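You operate a simulated robot arm through the tools that you are given. There is no shell and no other tool.

You run a simulated robot arm. Do the job below in one go: nothing can be reset, and whatever is moved stays where it is left.

TASK
Reset the breaker named on the heat trip plate and restart the heat.
Fine: heat main off to open the door; shut it, heat main on, press heat on.

Only the result counts: the job must be done as asked and must still hold three seconds after the hand-in. Knocking over, shifting, dropping, spilling or breaking anything else fails it.

THE ROBOT
A 7-joint arm with a two-finger parallel gripper, fixed in place. Base frame: the origin is on the floor under the middle of its stand, x ahead of it, y to its left, z up. Lengths are in mm, angles in rad, forces in N, time in s.
With the tool pointing down near the work surface it reaches from about 360 to 860 mm from the base axis. Its first joint turns from -2.897 to 2.897 rad. Payload 3.43 kg.
The TCP is the grasp point between the finger pads, 34 mm short of the fingertips. In the tool frame z runs along the fingers and y along their closing line. Largest opening 128 mm; finger width 24, thickness 12; the body of the gripper, 48 by 130 mm, starts 96 mm behind the TCP.
Orientation is told as [roll, pitch, yaw] about the base's x, y, z axes, in that order, counted from this pose: with the fingers straight down and closing along the base's y, the tool's x points along the base's -x, its y along +y and its z along -z.

THE INTERFACE
- The arm moves only by the tool servo_tool. Its arguments are lists of equal length, an entry for each row: "dp": the shift along the tool's x, y, z in mm, a list of three; "angular": the turn, a rotation vector about the tool's x, y, z in rad, a list of three; "fingers": the closure, from 0 (fully open) to 1 (shut). In form: {"dp": [[x, y, z], ...], "angular": [[ax, ay, az], ...], "fingers": [fingers, ...]}. A call has 1 to 20 rows; each row is the pose to reach, as a shift and turn from the pose commanded when the call began, along the tool's axes at that moment. Each row takes 0.2 s and may step no farther than 50 mm and 0.15 rad from the row before; otherwise, or with a gripper value out of range, the whole call is refused. A pose out of reach is approached as far as the arm can. The call stops where the force on the tool passes 40 N (or 10 N more than at its start, if that is more) or the arm is blocked; 0.2 s more then pass. The fingers move at their own pace (about 153 mm/s each) and stop on an object; they squeeze with about 39 N. The grip force told is the motor's: it shows also when the fingers shut on nothing. Time passes only in rows, and 0.2 s behind the last, so rows that repeat a pose let the fingers close. It gives the time, the measured TCP pose, the force on the tool (base axes), the opening and the grip force at its end, in the units of the frame above (readings bear some noise), with the torque about the TCP (base axes, N m) and any sound that the robot's microphone picked up.
- Cameras (640 x 400 px; columns grow to the right, rows downward): "scene" is now at [148, -73.6, 1563.8]; the picture's right is [-0.86, -0.51, -0.00], its down [-0.35, 0.58, -0.74] and it looks along [0.38, -0.63, -0.68] (base axes); focal length 233 px, centre (320, 200). "wrist" rides on the gripper at [76, -11, -160] in the tool frame; the picture's right is [0.15, 0.99, 0.00], its down [-0.88, 0.13, -0.46] and it looks along [-0.45, 0.07, 0.89] (tool axes); focal length 234 px, centre (320, 200). There is no depth. A picture from a camera that has moved, and an enlarged one, comes with that camera's place and axes in the base frame and with its lens.
- get_image(camera): a new picture of that camera. It takes no simulated time.
- aim_head(pan, tilt): turns the head with the scene camera to pan (to the left, within 2.304 rad either way) and tilt (down, from -0.506 to 1.204), counted from straight ahead of the robot. It gives what a move gives.
- inspect(camera, box): a new picture of the part [left, top, right, bottom] of that camera's present view, enlarged. It takes no simulated time.
- sign_off(): hands the job in; it is judged then, once.

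Places have to be worked out from the pictures, the camera data and where the tool is seen. Open the gripper and draw the arm clear of the work before you hand the job in, unless the task says otherwise.

The tools are called after ">>>" as a command line: name --argument value ..., lists and objects as JSON in quotes. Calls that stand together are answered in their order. servo_tool: Moves the arm, as the interface text tells. Its arguments: {"type":"object","properties":{"dp":{"type":"array","items":{"type":"array","items":{"type":"number"}}},"angular":{"type":"array","items":{"type":"array","items":{"type":"number"}}},"fingers":{"type":"array","items":{"type":"number"}}},"required":["dp","angular","fingers"]} The other tools are called the same way: aim_head (pan, tilt) turns the head that bears the scene camera; get_image (camera) takes a picture; inspect (camera, box) takes an enlarged picture of a part of a camera's view; sign_off () hands the job in.

At the start:

```text
time: 0.0
ee_pos: [463.0, -309.7, 1389.4]
ee_rot: [0.001, 0.0, 0.001]
contact_force: [0.2, 0.0, 0.5]
ft_torque: [0.02, 0.0, 0.01]
finger_gap: 128.1
finger_force: 0.1
head pan, tilt (commanded): [-1.031, 0.742]
```

scene: 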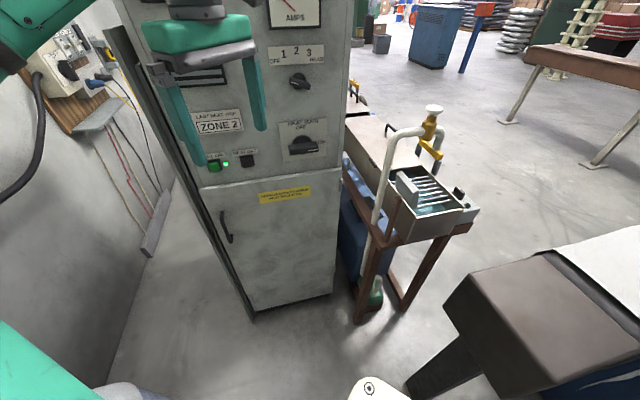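
wrist: 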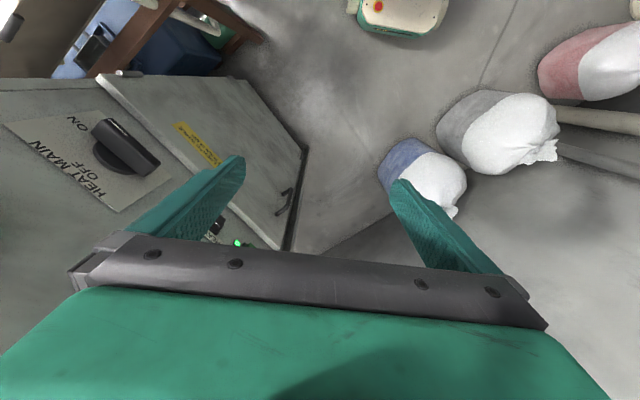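

The scene shows a cabinet with "LAST HEAT TRIP: ZONE 2", a heat main switch, and a door below. I look closer at the panel before moving.

>>> inspect --camera "scene" --box '[110, 0, 360, 200]'

>>> inspect --camera "scene" --box '[170, 160, 370, 320]'

>>> inspect --camera "wrist" --box '[0, 60, 320, 260]'

```text
2.00 times, centred on (235, 100) of scene
camera zoom: at [148.0, -73.6, 1563.8], right [-0.86, -0.51, 0.0], down [-0.35, 0.58, -0.74], along [0.38, -0.63, -0.68], focal length 466 px, centre (490, 400)
```

zoom: 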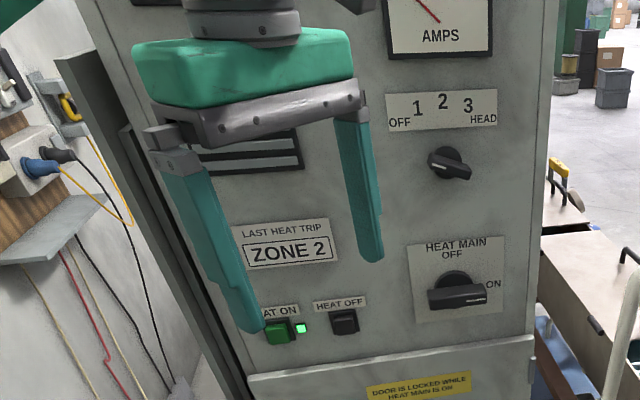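

```text
2.50 times, centred on (270, 240) of scene
camera zoom: at [148.0, -73.6, 1563.8], right [-0.86, -0.51, 0.0], down [-0.35, 0.58, -0.74], along [0.38, -0.63, -0.68], focal length 583 px, centre (445, 100)
```

zoom: 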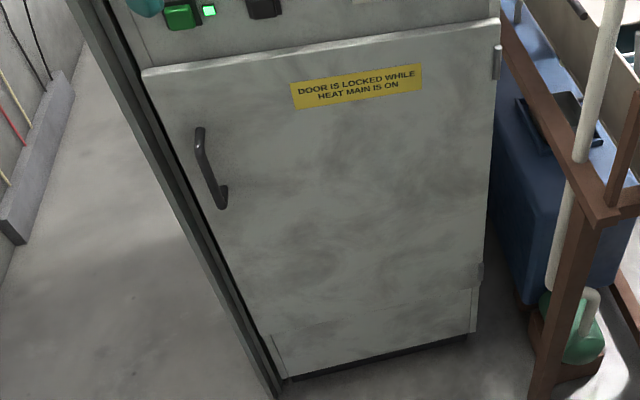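

```text
2.00 times, centred on (160, 160) of wrist
camera zoom: at [388.5, -321.3, 1549.6], right [-0.15, 0.99, 0.0], down [0.88, 0.13, 0.46], along [0.45, 0.07, -0.89], focal length 468 px, centre (640, 280)
```

zoom: 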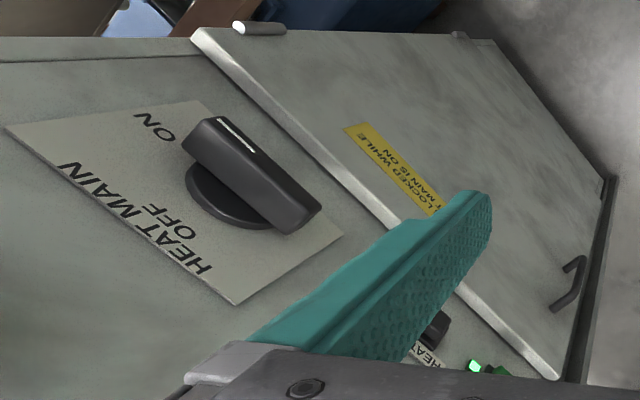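

The plate reads ZONE 2, the heat main points to ON, and the door hinges on its right side with the handle on its left. I turn the head to see the whole cabinet and its surroundings.

>>> aim_head --pan -0.8 --tilt 0.55

>>> get_image --camera "scene"

```text
time: 0.8
ee_pos: [463.4, -309.2, 1390.6]
ee_rot: [0.001, 0.001, 0.001]
contact_force: [0.2, 0.8, -0.8]
ft_torque: [0.01, -0.02, 0.01]
finger_gap: 128.0
finger_force: 0.1
head pan, tilt (commanded): [-0.799, 0.55]
```

```text
taken
camera scene: at [167.9, -66.5, 1580.4], right [-0.72, -0.7, 0.0], down [-0.36, 0.38, -0.85], along [0.59, -0.61, -0.52], focal length 233 px, centre (320, 200)
```

scene: 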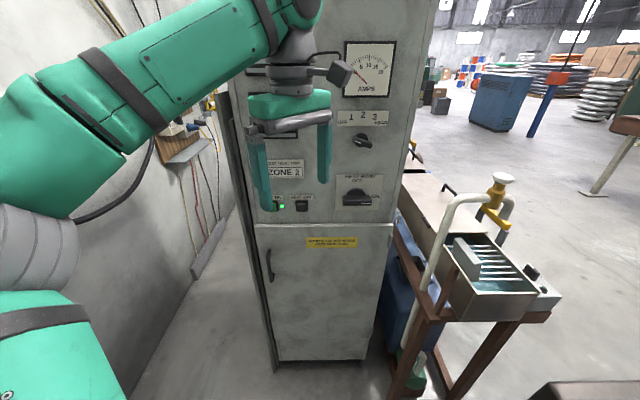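

Now the camera looks almost square at the panel. I enlarge the switch area and the door to measure places.

>>> inspect --camera "scene" --box '[240, 110, 400, 210]'

>>> inspect --camera "scene" --box '[230, 210, 420, 380]'

>>> inspect --camera "wrist" --box '[0, 100, 180, 220]'

```text
4.00 times, centred on (320, 160) of scene
camera zoom: at [167.9, -66.5, 1580.4], right [-0.72, -0.7, 0.0], down [-0.36, 0.38, -0.85], along [0.59, -0.61, -0.52], focal length 932 px, centre (320, 360)
```

zoom: 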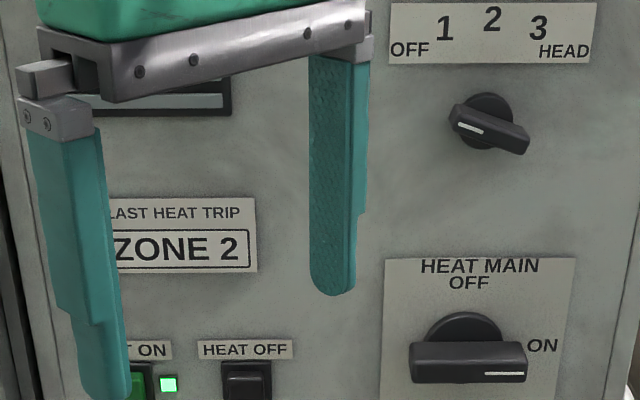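

```text
2.35 times, centred on (325, 295) of scene
camera zoom: at [167.9, -66.5, 1580.4], right [-0.72, -0.7, 0.0], down [-0.36, 0.38, -0.85], along [0.59, -0.61, -0.52], focal length 548 px, centre (308, -24)
```

zoom: 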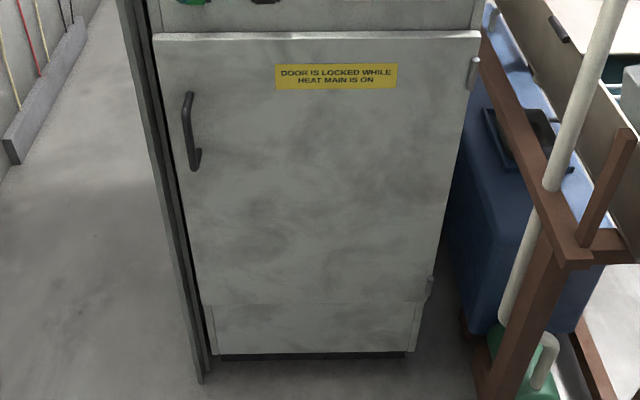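

```text
3.33 times, centred on (90, 160) of wrist
camera zoom: at [388.5, -321.3, 1549.6], right [-0.15, 0.99, 0.0], down [0.88, 0.13, 0.46], along [0.45, 0.07, -0.89], focal length 781 px, centre (1087, 333)
```

zoom: 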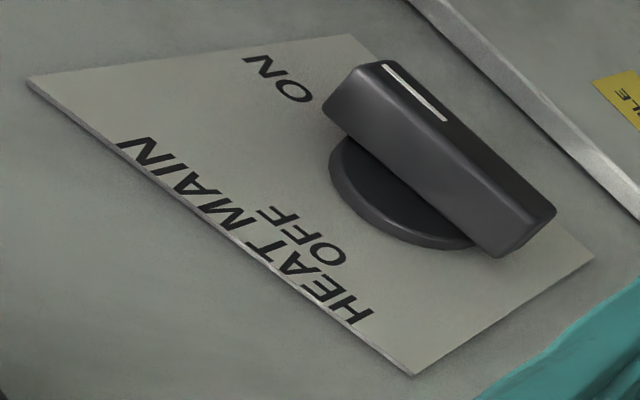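

The knob bar is about 93 mm long, front at b≈-789 along the panel normal (-0.71, 0.71, 0), centre near (518, -598, 1184); panel faces the robot at 45°. I first yaw the tool to face the panel, moving a bit down and closer.

>>> servo_tool --dp '[[10, -18, 17], [21, -37, 33], [32, -55, 50], [42, -73, 67], [53, -92, 83], [63, -110, 100]]' --angular '[[0, 0, 0.131], [0, 0, 0.262], [0, 0, 0.393], [0, 0, 0.524], [0, 0, 0.655], [0, 0, 0.785]]' --fingers '[0, 0, 0, 0, 0, 0]'

```text
time: 2.2
ee_pos: [400.6, -419.5, 1289.1]
ee_rot: [-0.001, 0.001, -0.785]
contact_force: [-0.2, 0.2, 0.4]
ft_torque: [-0.05, 0.02, 0.0]
finger_gap: 128.0
finger_force: 0.0
head pan, tilt (commanded): [-0.799, 0.55]
```

The yaw is reached. Now I pitch the tool to point horizontally at the panel, staying about 170 mm clear of the knob.

>>> servo_tool --dp '[[-3, -4, 9], [-7, -7, 17], [-10, -11, 26], [-13, -14, 35], [-17, -18, 44], [-20, -21, 52], [-23, -25, 61], [-27, -28, 70], [-30, -32, 79], [-34, -35, 87], [-37, -39, 96], [-40, -42, 105]]' --angular '[[0, -0.131, 0], [0, -0.262, 0], [0, -0.393, 0], [0, -0.524, 0], [0, -0.654, 0], [0, -0.785, 0], [0, -0.916, 0], [0, -1.047, 0], [0, -1.178, 0], [0, -1.309, 0], [0, -1.44, 0], [0, -1.5708, 0]]' --fingers '[0, 0, 0, 0, 0, 0, 0, 0, 0, 0, 0, 0]'

>>> get_image --camera "wrist"

>>> get_image --camera "scene"

```text
time: 4.8
ee_pos: [394.2, -465.7, 1197.9]
ee_rot: [0.027, -1.417, -0.805]
contact_force: [0.2, 1.2, -0.6]
ft_torque: [-0.01, 0.04, -0.02]
finger_gap: 128.0
finger_force: 0.0
out of reach, approached as far as the arm can: row 11, 12
head pan, tilt (commanded): [-0.799, 0.55]
```

```text
taken
camera wrist: at [267.0, -354.8, 1147.9], right [0.68, 0.72, -0.14], down [-0.14, 0.31, 0.94], along [0.72, -0.62, 0.31], focal length 234 px, centre (320, 200)
```

wrist: 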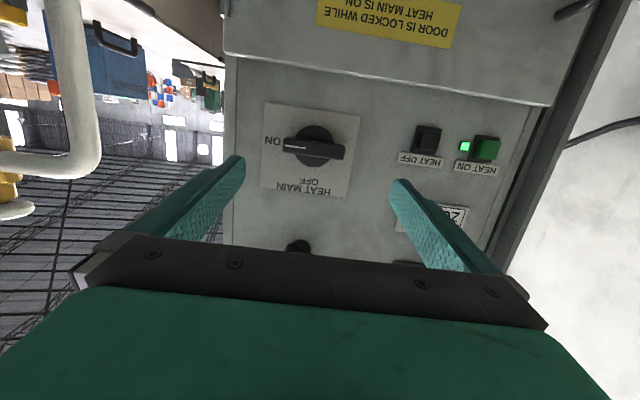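

```text
taken
camera scene: at [168.0, -66.5, 1580.4], right [-0.72, -0.7, 0.0], down [-0.36, 0.37, -0.85], along [0.59, -0.61, -0.52], focal length 233 px, centre (320, 200)
```

scene: 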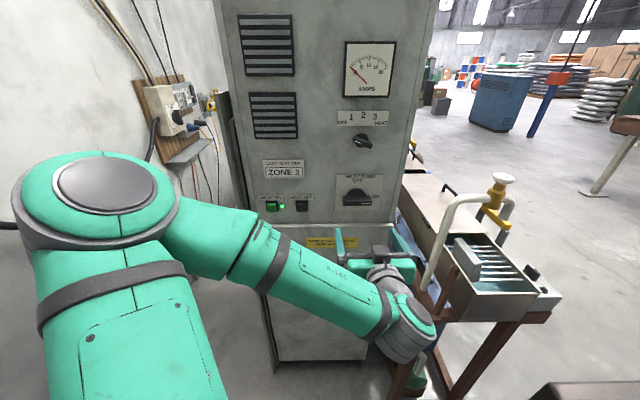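

Pitch stopped at -1.417 near a joint limit; the wrist view (upside down) shows the knob, HEAT OFF and HEAT ON. I enlarge it to refine the places before moving on.

>>> inspect --camera "wrist" --box '[230, 80, 390, 200]'

>>> inspect --camera "wrist" --box '[390, 100, 550, 220]'

>>> inspect --camera "scene" --box '[240, 120, 400, 220]'

```text
3.33 times, centred on (310, 140) of wrist
camera zoom: at [267.0, -354.8, 1147.9], right [0.68, 0.72, -0.14], down [-0.14, 0.31, 0.94], along [0.72, -0.62, 0.31], focal length 781 px, centre (353, 400)
```

zoom: 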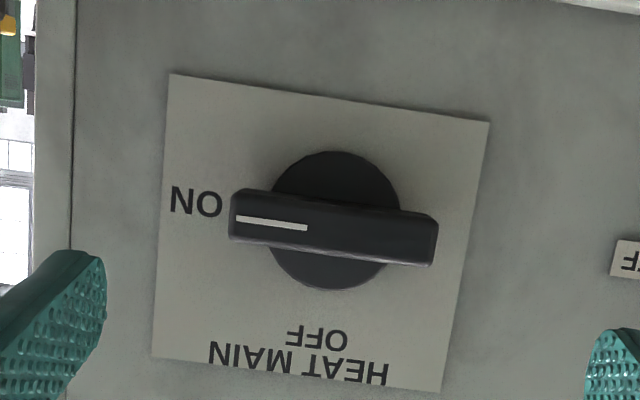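

```text
3.33 times, centred on (470, 160) of wrist
camera zoom: at [267.0, -354.8, 1147.9], right [0.68, 0.72, -0.14], down [-0.14, 0.31, 0.94], along [0.72, -0.62, 0.31], focal length 781 px, centre (-180, 333)
```

zoom: 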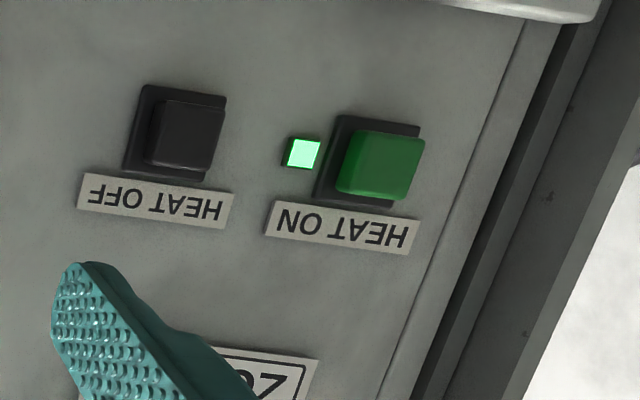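

```text
4.00 times, centred on (320, 170) of scene
camera zoom: at [168.0, -66.5, 1580.4], right [-0.72, -0.7, 0.0], down [-0.36, 0.37, -0.85], along [0.59, -0.61, -0.52], focal length 932 px, centre (320, 320)
```

zoom: 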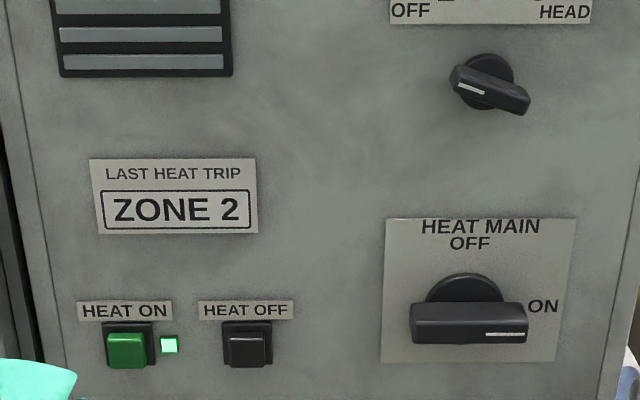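

Knob front centre triangulates to about (519, -600, 1184), and the HEAT ON button to about (738, -420, 1150). I advance 80 mm along the tool axis to see whether the level attitude becomes reachable.

>>> servo_tool --dp '[[0, 0, 20], [0, 0, 40], [0, 0, 60], [0, 0, 80], [0, 0, 80]]' --angular '[[0, 0, 0], [0, 0, 0], [0, 0, 0], [0, 0, 0], [0, 0, 0]]' --fingers '[0, 0, 0, 0, 0]'

```text
time: 6.0
ee_pos: [429.1, -498.5, 1175.3]
ee_rot: [-0.101, -1.38, -0.672]
contact_force: [-0.1, 0.0, 0.4]
ft_torque: [-0.03, -0.01, 0.03]
finger_gap: 128.1
finger_force: 0.1
out of reach, approached as far as the arm can: row 3, 4, 5
head pan, tilt (commanded): [-0.799, 0.55]
```

The level pose is still out of reach, so I look at the arm's posture to understand which joint is limiting.

>>> get_image --camera "scene"

>>> aim_head --pan -0.6 --tilt 0.9

>>> get_image --camera "scene"

```text
taken
camera scene: at [167.9, -66.5, 1580.4], right [-0.72, -0.7, 0.0], down [-0.36, 0.37, -0.85], along [0.59, -0.61, -0.52], focal length 233 px, centre (320, 200)
```

scene: 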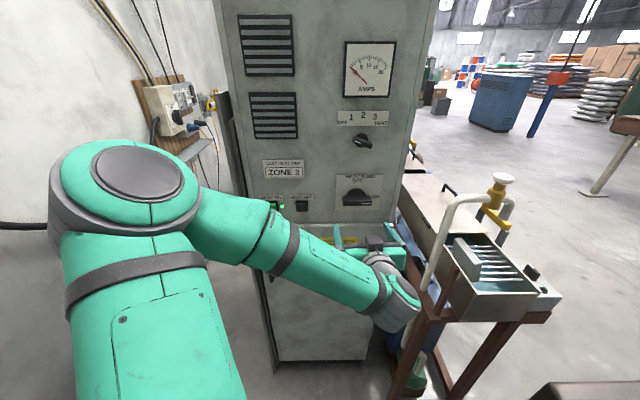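

```text
time: 6.8
ee_pos: [429.1, -499.7, 1176.4]
ee_rot: [-0.092, -1.379, -0.68]
contact_force: [-1.0, 0.5, -0.3]
ft_torque: [-0.02, 0.01, -0.02]
finger_gap: 127.9
finger_force: 0.0
head pan, tilt (commanded): [-0.6, 0.901]
```

```text
taken
camera scene: at [167.6, -44.9, 1551.2], right [-0.57, -0.82, 0.0], down [-0.65, 0.44, -0.62], along [0.51, -0.35, -0.78], focal length 233 px, centre (320, 200)
```

scene: 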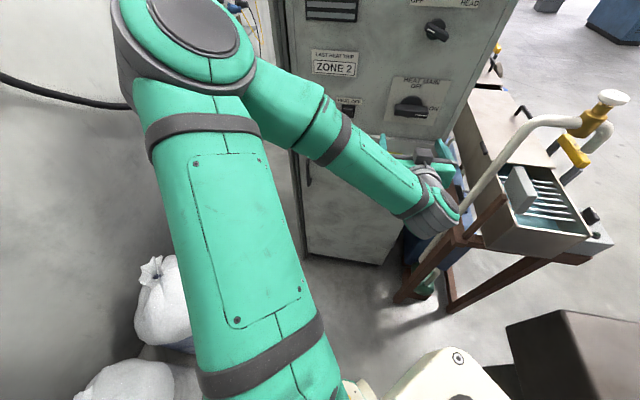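

Geometry suggests the last wrist joint is near its limit with the camera hanging below the hand. Rolling the tool +90° about its axis (fingers closing vertically, as needed for the knob) should ease this, so I roll in place.

>>> servo_tool --dp '[[0, 0, 0], [0, 0, 0], [0, 0, 0], [0, 0, 0], [0, 0, 0], [0, 0, 0], [0, 0, 0], [0, 0, 0], [0, 0, 0], [0, 0, 0], [0, 0, 0], [0, 0, 0]]' --angular '[[0, 0, 0.131], [0, 0, 0.262], [0, 0, 0.393], [0, 0, 0.524], [0, 0, 0.654], [0, 0, 0.785], [0, 0, 0.916], [0, 0, 1.047], [0, 0, 1.178], [0, 0, 1.309], [0, 0, 1.44], [0, 0, 1.571]]' --fingers '[0, 0, 0, 0, 0, 0, 0, 0, 0, 0, 0, 0]'

>>> get_image --camera "scene"

>>> get_image --camera "wrist"

```text
time: 9.4
ee_pos: [428.7, -499.6, 1178.2]
ee_rot: [1.382, -0.015, -2.343]
contact_force: [-0.6, -0.5, 0.1]
ft_torque: [0.0, -0.03, -0.04]
finger_gap: 128.1
finger_force: 0.1
head pan, tilt (commanded): [-0.6, 0.901]
```

```text
taken
camera scene: at [167.6, -44.8, 1551.1], right [-0.56, -0.83, 0.0], down [-0.65, 0.44, -0.62], along [0.51, -0.35, -0.78], focal length 233 px, centre (320, 200)
```

scene: 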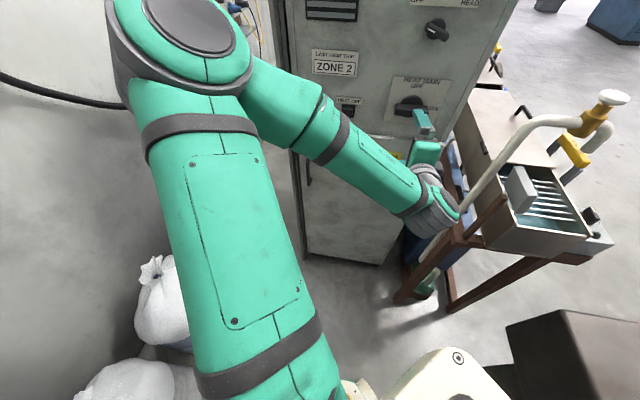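

```text
taken
camera wrist: at [369.1, -334.4, 1196.5], right [0.25, -0.01, 0.97], down [-0.92, -0.33, 0.23], along [0.32, -0.94, -0.09], focal length 234 px, centre (320, 200)
```

wrist: 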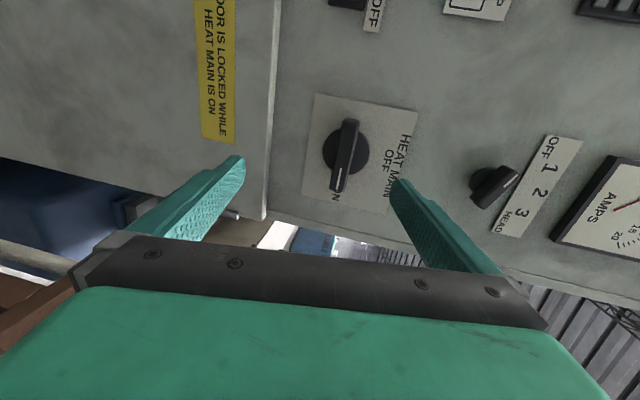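

The roll succeeded; tool axis is now (0.70, -0.69, -0.19). I level it and move to a pre-grasp in front of the knob (TCP about 50 mm short of the bar front).

>>> servo_tool --dp '[[-2, 5, 20], [-4, 11, 40], [-6, 16, 61], [-8, 21, 81], [-8, 21, 81]]' --angular '[[-0.047, -0.003, 0], [-0.094, -0.006, 0], [-0.141, -0.01, 0], [-0.188, -0.013, 0], [-0.188, -0.013, 0]]' --fingers '[0, 0, 0, 0, 0]'

>>> get_image --camera "wrist"

```text
time: 10.6
ee_pos: [429.5, -498.9, 1179.3]
ee_rot: [1.383, -0.02, -2.343]
contact_force: [0.1, -0.6, 0.2]
ft_torque: [-0.01, 0.01, 0.01]
finger_gap: 128.2
finger_force: 0.0
out of reach, approached as far as the arm can: row 1, 2, 3, 4, 5
head pan, tilt (commanded): [-0.6, 0.901]
```

```text
taken
camera wrist: at [369.3, -334.1, 1196.7], right [0.25, -0.01, 0.97], down [-0.91, -0.33, 0.23], along [0.32, -0.94, -0.09], focal length 234 px, centre (320, 200)
```

wrist: 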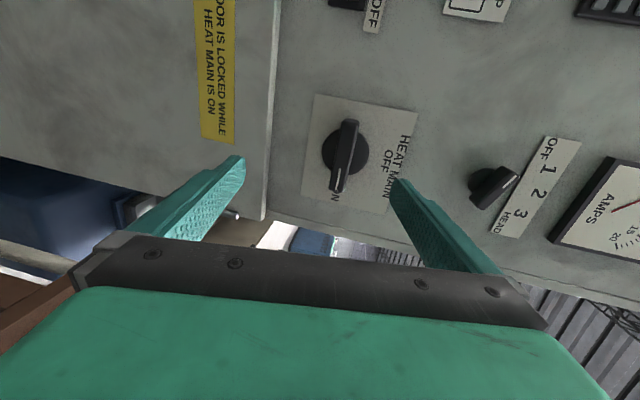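

The arm's zig-zag wrist limits level pointing here (a wrist joint is at its stop), but tilted-down attitudes are fine. I'll instead push the knob with closed fingertips from a 45° downward attitude, with the camera on top; first I roll another +90°.

>>> servo_tool --dp '[[0, 0, -4], [0, 0, -8], [0, 0, -12], [0, 0, -16], [0, 0, -20], [0, 0, -24], [0, 0, -28], [0, 0, -32], [0, 0, -36], [0, 0, -40], [0, 0, -40], [0, 0, -40]]' --angular '[[0, 0, 0.131], [0, 0, 0.262], [0, 0, 0.393], [0, 0, 0.524], [0, 0, 0.654], [0, 0, 0.785], [0, 0, 0.916], [0, 0, 1.047], [0, 0, 1.178], [0, 0, 1.309], [0, 0, 1.44], [0, 0, 1.571]]' --fingers '[0, 0, 0, 0, 0.2, 0.4, 0.6, 0.8, 1, 1, 1, 1]'

```text
time: 13.2
ee_pos: [185.6, -429.2, 1063.7]
ee_rot: [0.613, 1.353, 3.111]
contact_force: [2.2, -0.1, 0.0]
ft_torque: [0.02, 0.02, -0.05]
finger_gap: 0.0
finger_force: 32.9
out of reach, approached as far as the arm can: row 4, 5, 6, 7, 8, 9, 10, 11, 12
head pan, tilt (commanded): [-0.6, 0.901]
```

The arm wandered well off the commanded place to (186, -429, 1064). I check with both cameras before anything else.

>>> get_image --camera "scene"

>>> get_image --camera "wrist"

```text
taken
camera scene: at [168.6, -44.7, 1551.1], right [-0.56, -0.83, 0.0], down [-0.65, 0.44, -0.62], along [0.51, -0.35, -0.78], focal length 233 px, centre (320, 200)
```

scene: 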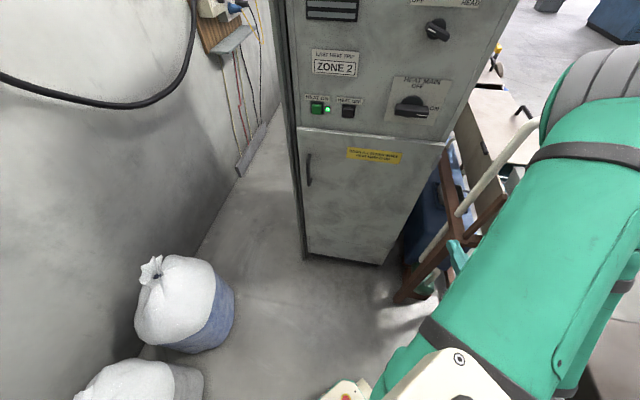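

```text
taken
camera wrist: at [84.8, -325.4, 1163.9], right [-0.55, -0.79, 0.27], down [-0.62, 0.17, -0.76], along [0.56, -0.58, -0.59], focal length 234 px, centre (320, 200)
```

wrist: 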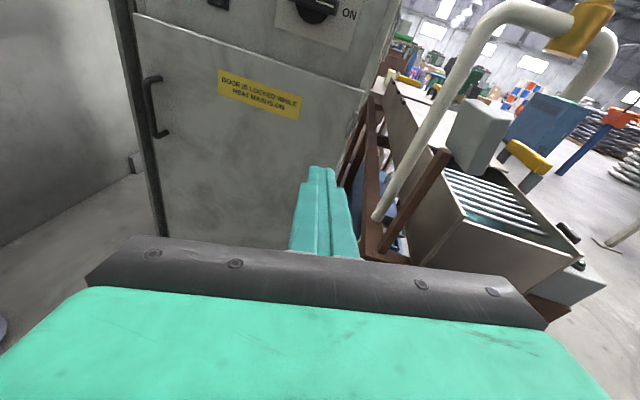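

The arm flipped to an elbow-right posture with the camera on top; nothing seems disturbed. I look further right to check clearance of the arm from the bench.

>>> aim_head --pan -1.2 --tilt 0.75

>>> get_image --camera "scene"

```text
time: 14.2
ee_pos: [183.4, -430.2, 1062.8]
ee_rot: [0.604, 1.36, 3.096]
contact_force: [0.1, 0.5, 0.4]
ft_torque: [0.04, 0.01, 0.01]
finger_gap: 0.0
finger_force: 33.5
head pan, tilt (commanded): [-1.201, 0.75]
```

```text
taken
camera scene: at [134.7, -79.2, 1563.0], right [-0.93, -0.36, 0.0], down [-0.25, 0.64, -0.73], along [0.27, -0.68, -0.68], focal length 233 px, centre (320, 200)
```

scene: 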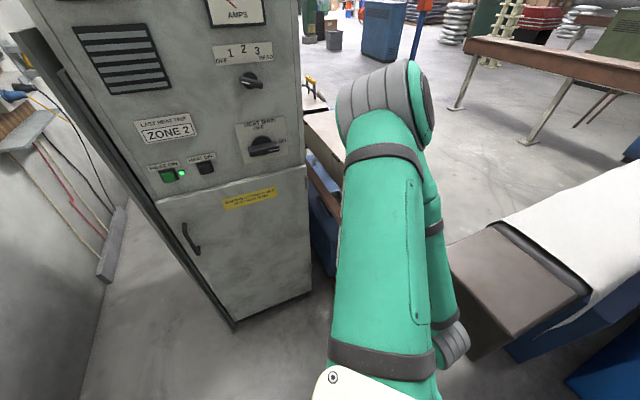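

The arm is clear of the bench. I raise the tool up-left while tilting it to point straight down with the camera side forward, aiming for a natural elbow-up posture at about (420, -420, 1330).

>>> servo_tool --dp '[[28, -10, 12], [57, -21, 24], [85, -31, 36], [113, -41, 48], [142, -52, 60], [170, -62, 72], [198, -72, 84], [227, -83, 96], [255, -93, 108], [283, -103, 120], [312, -114, 132]]' --angular '[[0, -0.127, 0.019], [-0.001, -0.254, 0.039], [-0.001, -0.381, 0.058], [-0.001, -0.508, 0.078], [-0.002, -0.635, 0.097], [-0.002, -0.761, 0.117], [-0.002, -0.888, 0.136], [-0.003, -1.015, 0.156], [-0.003, -1.142, 0.175], [-0.003, -1.269, 0.195], [-0.004, -1.396, 0.214]]' --fingers '[1, 1, 1, 1, 1, 1, 1, 1, 1, 1, 1]'

>>> get_image --camera "scene"

>>> get_image --camera "wrist"

```text
time: 16.6
ee_pos: [96.5, -370.7, 869.2]
ee_rot: [0.276, 0.226, 2.626]
contact_force: [-0.7, 0.2, -0.3]
ft_torque: [-0.02, 0.02, -0.01]
finger_gap: 0.0
finger_force: 33.2
out of reach, approached as far as the arm can: row 1, 2, 3, 4, 5, 6, 7, 8, 9, 10, 11
head pan, tilt (commanded): [-1.201, 0.75]
```

```text
taken
camera scene: at [133.3, -79.5, 1563.0], right [-0.93, -0.36, 0.0], down [-0.25, 0.64, -0.73], along [0.26, -0.68, -0.68], focal length 233 px, centre (320, 200)
```

scene: 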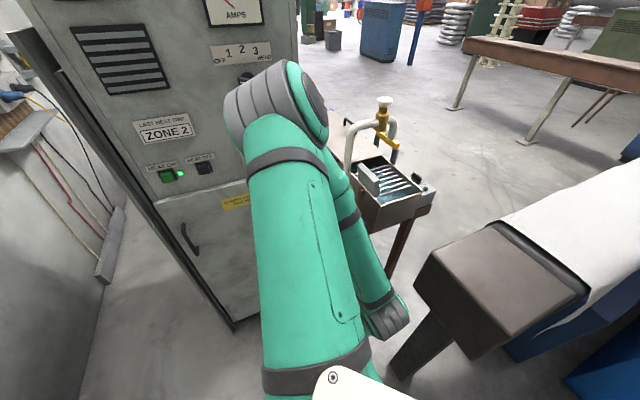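

```text
taken
camera wrist: at [159.6, -344.7, 1033.6], right [-0.4, -0.87, 0.29], down [-0.84, 0.47, 0.26], along [-0.37, -0.14, -0.92], focal length 234 px, centre (320, 200)
```

wrist: 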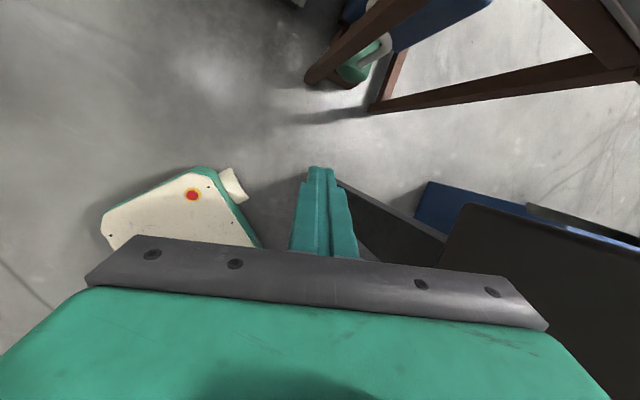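

The arm folded back with the tool almost pointing down at (97, -371, 869); this posture looks like the natural one, only too folded. I extend it outward and up in a modest step to check it tracks.

>>> servo_tool --dp '[[27, -6, -19], [54, -13, -37], [82, -19, -56], [109, -26, -74], [136, -32, -93], [163, -39, -112]]' --angular '[[0, 0, 0], [0, 0, 0], [0, 0, 0], [0, 0, 0], [0, 0, 0], [0, 0, 0]]' --fingers '[1, 1, 1, 1, 1, 1]'

>>> get_image --camera "scene"

```text
time: 18.0
ee_pos: [98.4, -373.2, 871.1]
ee_rot: [0.282, 0.225, 2.634]
contact_force: [-0.1, -0.2, 0.5]
ft_torque: [-0.02, 0.01, -0.01]
finger_gap: 0.0
finger_force: 32.7
out of reach, approached as far as the arm can: row 1, 2, 3, 4, 5, 6
head pan, tilt (commanded): [-1.201, 0.75]
```

```text
taken
camera scene: at [135.2, -79.4, 1563.1], right [-0.93, -0.36, 0.0], down [-0.25, 0.64, -0.73], along [0.26, -0.68, -0.68], focal length 233 px, centre (320, 200)
```

scene: 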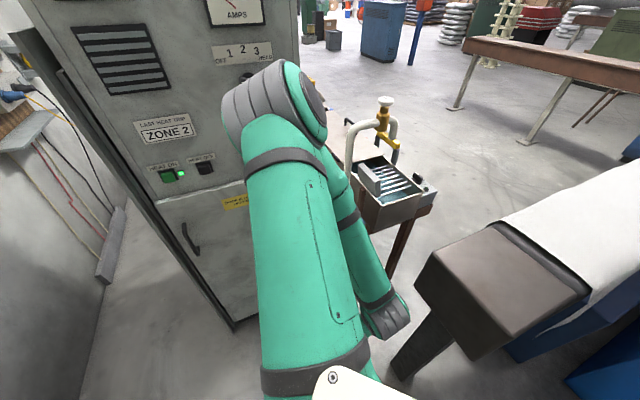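

Still stuck against a joint stop here. I probe which directions are free with small single-row moves, starting with backing off along the tool axis.

>>> servo_tool --dp '[[0, 0, -15]]' --angular '[[0, 0, 0]]' --fingers '[1]'

>>> servo_tool --dp '[[0, 0, 0]]' --angular '[[0, 0.1, 0]]' --fingers '[1]'

>>> servo_tool --dp '[[15, 0, 0]]' --angular '[[0, 0, 0]]' --fingers '[1]'

```text
time: 18.4
ee_pos: [98.6, -371.9, 871.9]
ee_rot: [0.281, 0.226, 2.634]
contact_force: [0.2, 0.6, 0.0]
ft_torque: [0.0, 0.01, 0.01]
finger_gap: 0.0
finger_force: 32.9
out of reach, approached as far as the arm can: row 1
head pan, tilt (commanded): [-1.201, 0.75]
```

```text
time: 18.8
ee_pos: [106.9, -388.3, 878.1]
ee_rot: [0.302, 0.351, 2.669]
contact_force: [-0.9, 0.1, -0.3]
ft_torque: [0.01, 0.02, 0.02]
finger_gap: 0.0
finger_force: 32.9
out of reach, approached as far as the arm can: row 1
head pan, tilt (commanded): [-1.201, 0.75]
```

```text
time: 19.2
ee_pos: [116.2, -388.6, 877.7]
ee_rot: [0.291, 0.341, 2.661]
contact_force: [-0.4, 0.3, 1.1]
ft_torque: [-0.01, 0.0, -0.02]
finger_gap: 0.2
finger_force: 32.6
head pan, tilt (commanded): [-1.201, 0.75]
```

Tilting the tool forward and moving along tool x freed it. I continue carefully in that direction, forward and up with small steps.

>>> servo_tool --dp '[[15, 0, 0], [30, 0, 0], [45, 0, 0], [60, 0, 0]]' --angular '[[0, 0, 0], [0, 0, 0], [0, 0, 0], [0, 0, 0]]' --fingers '[1, 1, 1, 1]'

>>> get_image --camera "scene"

>>> get_image --camera "wrist"

```text
time: 20.2
ee_pos: [126.7, -391.2, 877.9]
ee_rot: [0.307, 0.326, 2.681]
contact_force: [0.1, -0.6, -0.5]
ft_torque: [0.04, 0.0, -0.01]
finger_gap: 0.0
finger_force: 33.0
out of reach, approached as far as the arm can: row 1, 2, 3, 4
head pan, tilt (commanded): [-1.201, 0.75]
```

```text
taken
camera scene: at [135.0, -79.4, 1563.1], right [-0.93, -0.36, 0.0], down [-0.25, 0.64, -0.73], along [0.26, -0.68, -0.68], focal length 233 px, centre (320, 200)
```

scene: 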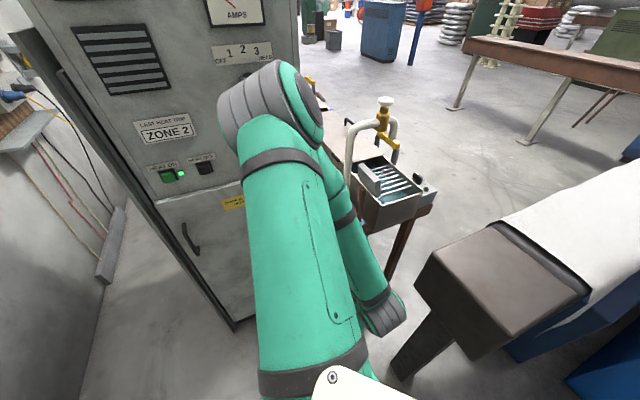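

```text
taken
camera wrist: at [175.3, -350.2, 1043.1], right [-0.38, -0.86, 0.33], down [-0.88, 0.45, 0.17], along [-0.29, -0.23, -0.93], focal length 234 px, centre (320, 200)
```

wrist: 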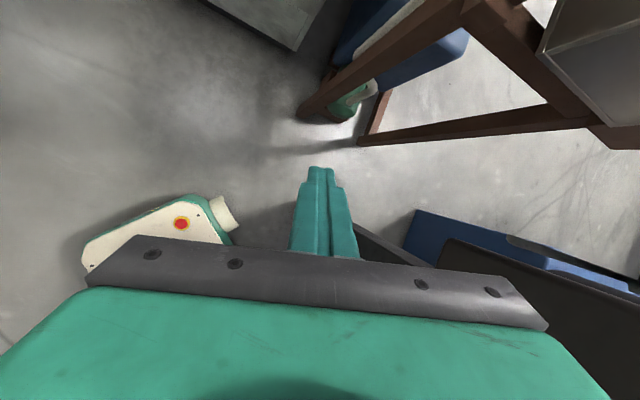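

The arm only creeps. I go back the way it came: re-tilt the tool to the earlier near-level, camera-up pose at (186, -429, 1064), from which I can roll back to the known workable posture.

>>> servo_tool --dp '[[14, 6, -16], [28, 12, -32], [42, 18, -48], [56, 24, -64], [70, 30, -80], [84, 36, -96], [98, 42, -112], [112, 48, -128], [126, 54, -144]]' --angular '[[0.006, 0.115, 0.02], [0.013, 0.23, 0.04], [0.019, 0.344, 0.06], [0.026, 0.459, 0.08], [0.032, 0.574, 0.1], [0.038, 0.688, 0.119], [0.045, 0.803, 0.139], [0.051, 0.918, 0.159], [0.057, 1.033, 0.179]]' --fingers '[1, 1, 1, 1, 1, 1, 1, 1, 1]'

>>> get_image --camera "scene"

```text
time: 22.2
ee_pos: [179.0, -426.8, 1061.8]
ee_rot: [0.533, 1.362, 3.029]
contact_force: [0.6, 0.5, -0.3]
ft_torque: [0.03, 0.05, 0.0]
finger_gap: 0.1
finger_force: 33.0
out of reach, approached as far as the arm can: row 1, 2, 3, 4, 5, 6, 7, 8, 9
head pan, tilt (commanded): [-1.201, 0.75]
```

```text
taken
camera scene: at [136.9, -79.5, 1563.0], right [-0.93, -0.36, 0.0], down [-0.25, 0.64, -0.73], along [0.26, -0.68, -0.68], focal length 233 px, centre (320, 200)
```

scene: 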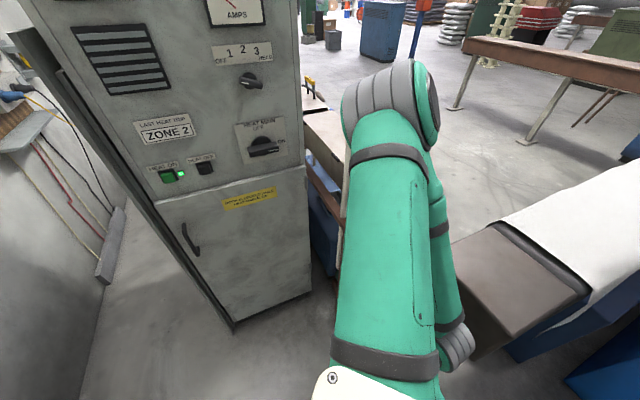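

That worked: the arm is back at the near-level, camera-up pose. Now I roll back -90° while moving out to (425, -495, 1180), reversing the earlier path toward the elbow-left posture.

>>> servo_tool --dp '[[15, -7, 19], [30, -14, 38], [46, -21, 58], [61, -29, 77], [76, -36, 96], [91, -43, 115], [107, -50, 135], [122, -57, 154], [137, -64, 173], [152, -71, 192], [168, -78, 212], [168, -78, 212]]' --angular '[[-0.007, -0.009, -0.131], [-0.014, -0.018, -0.262], [-0.021, -0.027, -0.393], [-0.028, -0.037, -0.524], [-0.035, -0.046, -0.655], [-0.042, -0.055, -0.786], [-0.049, -0.064, -0.917], [-0.055, -0.073, -1.047], [-0.062, -0.082, -1.178], [-0.069, -0.091, -1.309], [-0.076, -0.1, -1.44], [-0.076, -0.1, -1.44]]' --fingers '[1, 1, 1, 1, 1, 1, 1, 1, 1, 1, 1, 1]'

>>> get_image --camera "scene"

```text
time: 24.8
ee_pos: [418.6, -497.2, 1191.7]
ee_rot: [1.39, -0.026, -2.352]
contact_force: [-0.5, 0.2, -0.3]
ft_torque: [-0.03, 0.03, 0.03]
finger_gap: 0.0
finger_force: 32.9
out of reach, approached as far as the arm can: row 1, 2, 3, 4, 5
head pan, tilt (commanded): [-1.201, 0.75]
```

```text
taken
camera scene: at [135.2, -79.3, 1563.0], right [-0.93, -0.36, 0.0], down [-0.25, 0.64, -0.73], along [0.26, -0.68, -0.68], focal length 233 px, centre (320, 200)
```

scene: 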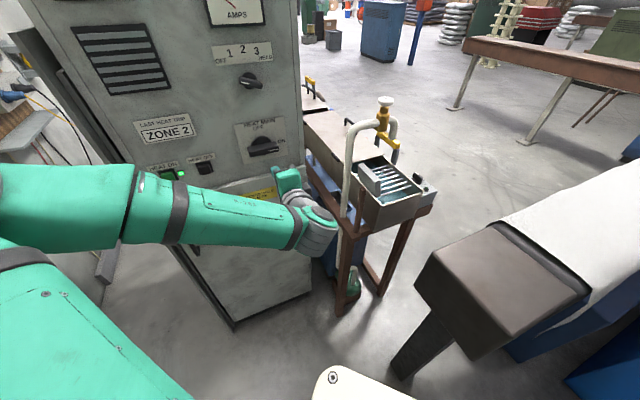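

The arm is back in the elbow-left posture. Now I roll to the camera-below attitude (which tracked well before) with the tool tilted 35° down, at a standoff in front of the knob.

>>> servo_tool --dp '[[3, 5, 3], [6, 11, 5], [9, 16, 8], [11, 22, 10], [14, 27, 13], [17, 33, 16], [20, 38, 18], [23, 44, 21], [26, 49, 23], [28, 55, 26], [31, 60, 29], [34, 66, 31], [34, 66, 31]]' --angular '[[0.028, 0.028, -0.127], [0.055, 0.057, -0.253], [0.083, 0.085, -0.38], [0.111, 0.114, -0.506], [0.138, 0.142, -0.633], [0.166, 0.171, -0.76], [0.194, 0.199, -0.886], [0.221, 0.227, -1.013], [0.249, 0.256, -1.139], [0.277, 0.284, -1.266], [0.304, 0.313, -1.393], [0.332, 0.341, -1.519], [0.332, 0.341, -1.519]]' --fingers '[1, 1, 1, 1, 1, 1, 1, 1, 1, 1, 1, 1, 1]'

>>> aim_head --pan -0.8 --tilt 0.55

>>> get_image --camera "scene"

>>> get_image --camera "wrist"

```text
time: 27.6
ee_pos: [473.8, -502.7, 1263.9]
ee_rot: [0.03, -0.983, -0.809]
contact_force: [0.6, 0.0, 1.3]
ft_torque: [-0.01, 0.02, 0.01]
finger_gap: 0.1
finger_force: 32.9
head pan, tilt (commanded): [-1.201, 0.75]
```

```text
time: 28.5
ee_pos: [473.9, -502.6, 1263.5]
ee_rot: [0.033, -0.985, -0.812]
contact_force: [0.0, 0.3, 0.3]
ft_torque: [-0.01, 0.0, 0.0]
finger_gap: 0.0
finger_force: 33.0
head pan, tilt (commanded): [-0.799, 0.55]
```

```text
taken
camera scene: at [167.8, -66.4, 1580.4], right [-0.72, -0.7, 0.0], down [-0.36, 0.38, -0.85], along [0.59, -0.61, -0.52], focal length 233 px, centre (320, 200)
```

scene: 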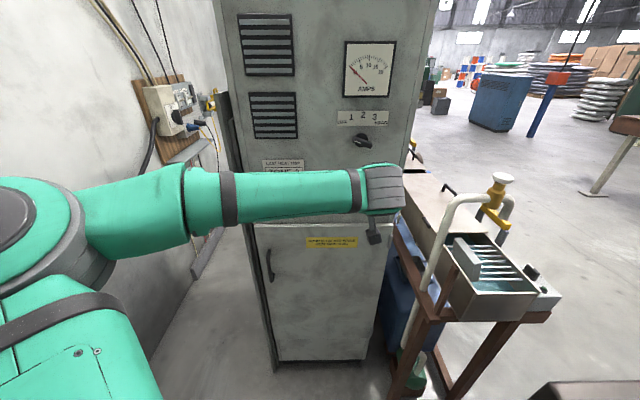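

```text
taken
camera wrist: at [342.1, -388.5, 1288.8], right [0.64, 0.76, -0.1], down [0.16, 0.0, 0.99], along [0.75, -0.65, -0.12], focal length 234 px, centre (320, 200)
```

wrist: 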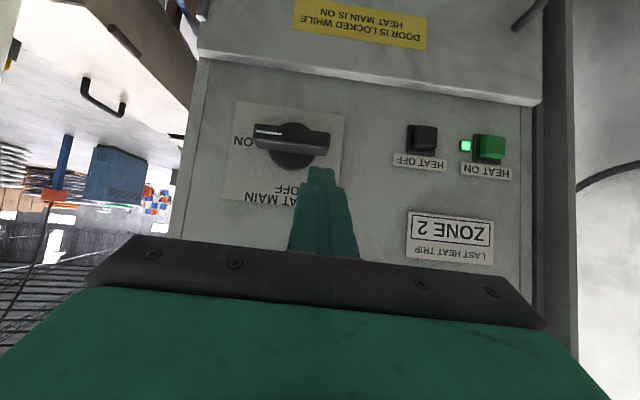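

All commanded poses were reached, and the wrist camera (upside down) sees the knob past the fingers. I enlarge it to recheck the bar's place relative to the fingertip.

>>> inspect --camera "wrist" --box '[220, 90, 380, 220]'

```text
3.08 times, centred on (300, 155) of wrist
camera zoom: at [342.1, -388.5, 1288.8], right [0.64, 0.76, -0.1], down [0.16, 0.0, 0.99], along [0.75, -0.65, -0.12], focal length 720 px, centre (382, 338)
```

zoom: 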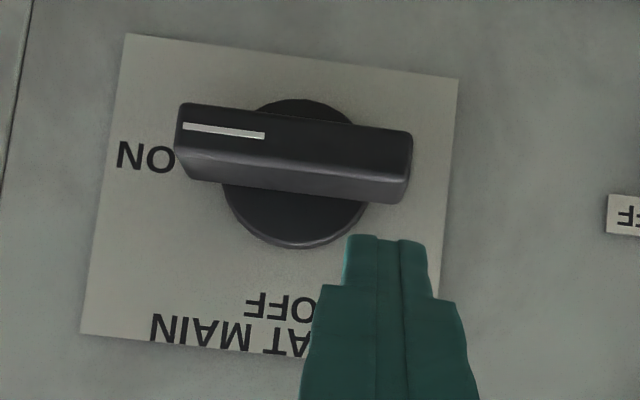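

The bar centre confirms at about (520, -598, 1182). I move the closed fingertips to just above the bar's left end, about 14 mm clear of the panel.

>>> servo_tool --dp '[[-9, 0, 22], [-18, -1, 44], [-27, -1, 65], [-36, -1, 87], [-36, -1, 87]]' --angular '[[0, 0, 0], [0, 0, 0], [0, 0, 0], [0, 0, 0], [0, 0, 0]]' --fingers '[1, 1, 1, 1, 1]'

>>> get_image --camera "wrist"

>>> inspect --camera "wrist" --box '[220, 60, 420, 220]'

```text
time: 29.7
ee_pos: [538.3, -569.2, 1245.4]
ee_rot: [0.033, -0.982, -0.811]
contact_force: [0.3, 0.1, 0.5]
ft_torque: [-0.01, 0.01, -0.02]
finger_gap: 0.0
finger_force: 33.0
head pan, tilt (commanded): [-0.799, 0.55]
```

```text
taken
camera wrist: at [407.4, -454.5, 1270.7], right [0.64, 0.76, -0.1], down [0.16, 0.0, 0.99], along [0.75, -0.65, -0.12], focal length 234 px, centre (320, 200)
```

wrist: 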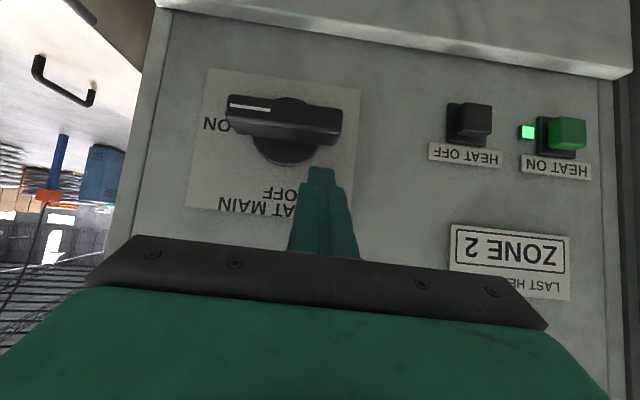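

```text
2.50 times, centred on (320, 140) of wrist
camera zoom: at [407.4, -454.5, 1270.7], right [0.64, 0.76, -0.1], down [0.16, 0.0, 0.99], along [0.75, -0.65, -0.12], focal length 585 px, centre (320, 350)
```

zoom: 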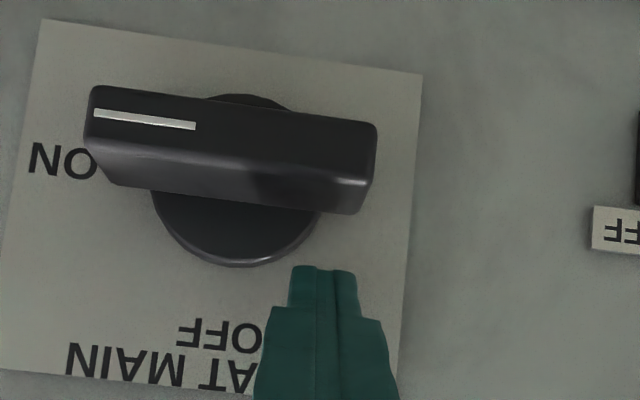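

The fingertip hovers just above the left end of the bar. I start pressing it down along an arc around the knob axis, first a short part to feel the resistance.

>>> servo_tool --dp '[[10, 0, 6.5], [19.5, 0, 12.9], [27, -0.2, 17.9], [32.1, 5.1, 21.3], [38, 8.5, 25.2]]' --angular '[[0, 0, 0], [0, 0, 0], [0, 0, 0], [0, 0, 0], [0, 0, 0]]' --fingers '[1, 1, 1, 1, 1]'

>>> inspect --camera "wrist" --box '[220, 60, 420, 220]'

```text
time: 30.9
ee_pos: [544.7, -561.2, 1198.6]
ee_rot: [0.031, -0.982, -0.812]
contact_force: [1.2, -0.3, -0.1]
ft_torque: [0.04, -0.02, 0.0]
finger_gap: 0.0
finger_force: 33.4
head pan, tilt (commanded): [-0.799, 0.55]
```

```text
2.50 times, centred on (320, 140) of wrist
camera zoom: at [413.8, -447.2, 1224.9], right [0.64, 0.76, -0.1], down [0.16, 0.0, 0.99], along [0.75, -0.65, -0.12], focal length 585 px, centre (320, 350)
```

zoom: 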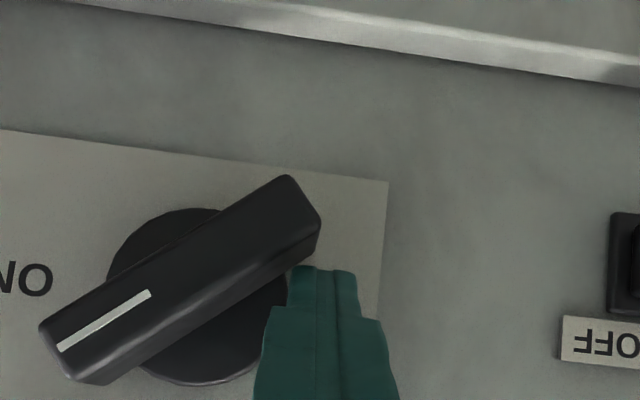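

The knob has turned about 35° toward OFF with little force. I carry on along the arc to bring the bar upright.

>>> servo_tool --dp '[[7.5, 1.9, 5], [15.8, 0.2, 10.5], [24.1, -5, 16], [30.7, -12.2, 20.3], [35.5, -20.3, 23.5], [38.8, -25.4, 25.7]]' --angular '[[0, 0, 0], [0, 0, 0], [0, 0, 0], [0, 0, 0], [0, 0, 0], [0, 0, 0]]' --fingers '[1, 1, 1, 1, 1, 1]'

>>> get_image --camera "wrist"

>>> inspect --camera "wrist" --box '[220, 60, 420, 220]'

```text
time: 32.3
ee_pos: [529.8, -576.6, 1153.2]
ee_rot: [0.035, -0.986, -0.809]
contact_force: [3.3, 10.8, 7.8]
ft_torque: [-0.19, 0.09, -0.07]
finger_gap: 0.2
finger_force: 33.1
head pan, tilt (commanded): [-0.799, 0.55]
```

```text
taken
camera wrist: at [397.7, -463.2, 1177.6], right [0.64, 0.76, -0.1], down [0.15, 0.0, 0.99], along [0.75, -0.65, -0.11], focal length 234 px, centre (320, 200)
```

wrist: 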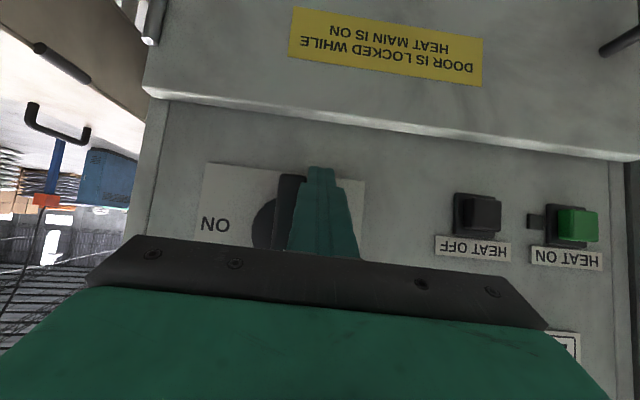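

```text
2.50 times, centred on (320, 140) of wrist
camera zoom: at [397.7, -463.2, 1177.6], right [0.64, 0.76, -0.1], down [0.15, 0.0, 0.99], along [0.75, -0.65, -0.11], focal length 585 px, centre (320, 350)
```

zoom: 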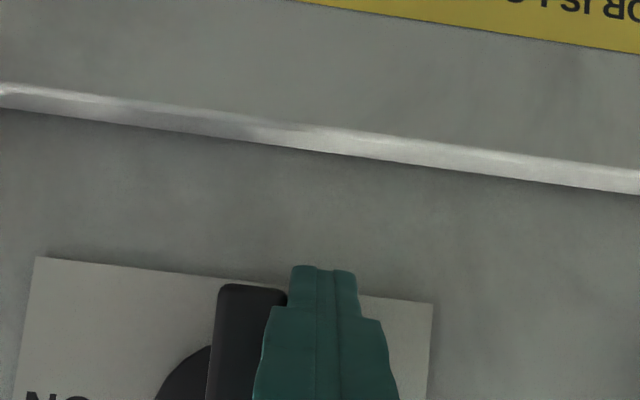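

The bar is upright, force builds to ~13 N at the stop, and the heat lamp has gone dark: heat main is off. I back away leftward and out, then check the knob.

>>> servo_tool --dp '[[0, 8, 0], [0, 15, -10], [0, 15, -45], [0, 15, -80], [-15, 10, -110]]' --angular '[[0, 0, 0], [0, 0, 0], [0, 0, 0], [0, 0, 0], [0, 0, 0]]' --fingers '[1, 1, 1, 1, 1]'

>>> get_image --camera "wrist"

>>> get_image --camera "scene"

```text
time: 33.5
ee_pos: [474.0, -513.4, 1225.8]
ee_rot: [0.033, -0.985, -0.811]
contact_force: [0.1, -0.2, 0.3]
ft_torque: [0.0, 0.03, -0.03]
finger_gap: 0.0
finger_force: 33.0
head pan, tilt (commanded): [-0.799, 0.55]
```

```text
taken
camera wrist: at [342.2, -399.3, 1251.4], right [0.64, 0.76, -0.1], down [0.16, 0.0, 0.99], along [0.75, -0.65, -0.12], focal length 234 px, centre (320, 200)
```

wrist: 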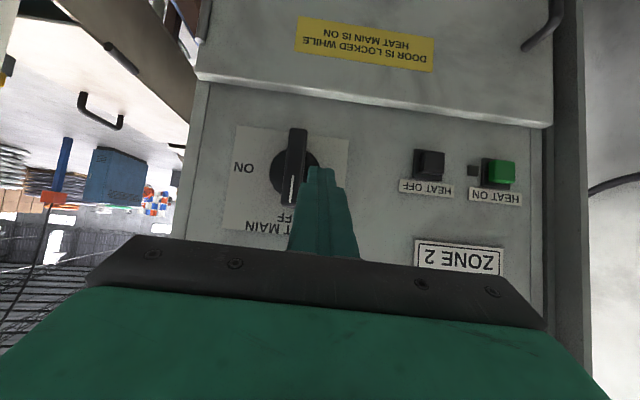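

```text
taken
camera scene: at [168.6, -66.6, 1580.4], right [-0.72, -0.7, 0.0], down [-0.36, 0.37, -0.85], along [0.59, -0.61, -0.52], focal length 233 px, centre (320, 200)
```

scene: 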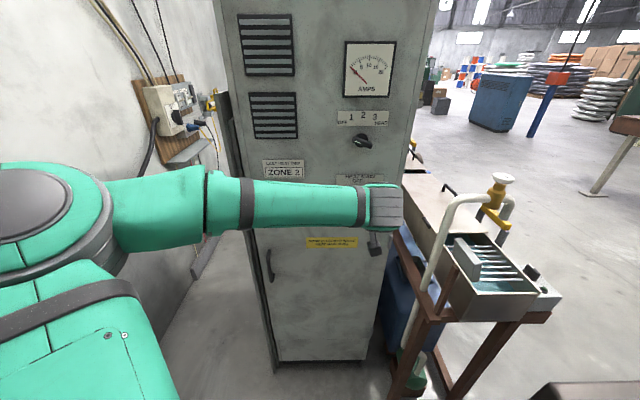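

Heat main now reads OFF. Next the door: I move the arm left and lower, keeping the same attitude, to get the wrist camera a view of the handle.

>>> servo_tool --dp '[[23, 32, -10], [46, 64, -10], [70, 97, -10], [93, 129, -10], [116, 161, -10], [139, 193, -10], [162, 226, -10], [162, 226, -10]]' --angular '[[0, 0, 0], [0, 0, 0], [0, 0, 0], [0, 0, 0], [0, 0, 0], [0, 0, 0], [0, 0, 0], [0, 0, 0]]' --fingers '[1, 1, 1, 1, 1, 0.7, 0.5, 0.5]'

>>> get_image --camera "wrist"

>>> get_image --camera "scene"

```text
time: 35.3
ee_pos: [566.7, -284.8, 1098.4]
ee_rot: [0.03, -0.984, -0.81]
contact_force: [-0.1, 0.2, 0.1]
ft_torque: [-0.01, -0.01, -0.05]
finger_gap: 63.9
finger_force: 0.2
head pan, tilt (commanded): [-0.799, 0.55]
```

```text
taken
camera wrist: at [434.7, -170.7, 1122.7], right [0.64, 0.76, -0.1], down [0.16, 0.0, 0.99], along [0.75, -0.65, -0.12], focal length 234 px, centre (320, 200)
```

wrist: 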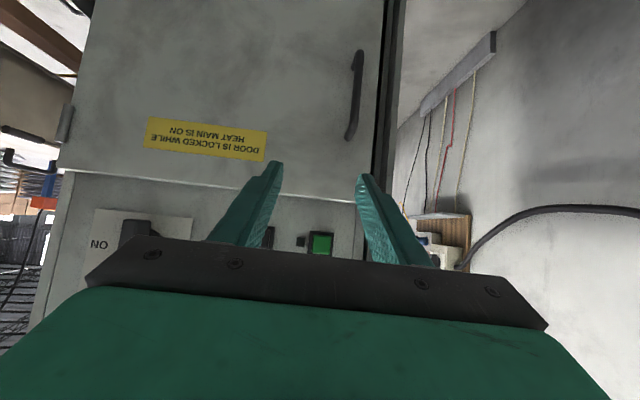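

```text
taken
camera scene: at [168.6, -65.9, 1580.4], right [-0.72, -0.7, 0.0], down [-0.37, 0.37, -0.85], along [0.6, -0.61, -0.52], focal length 233 px, centre (320, 200)
```

scene: 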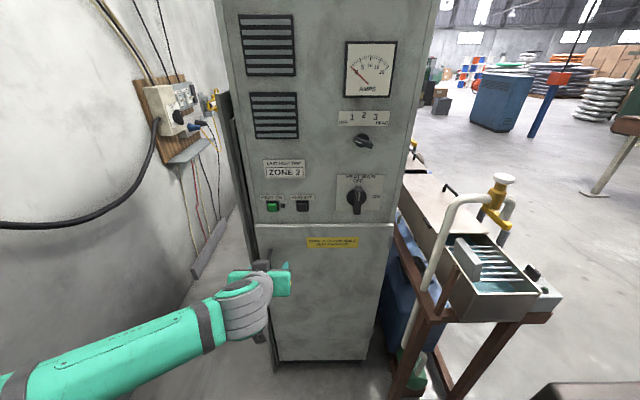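

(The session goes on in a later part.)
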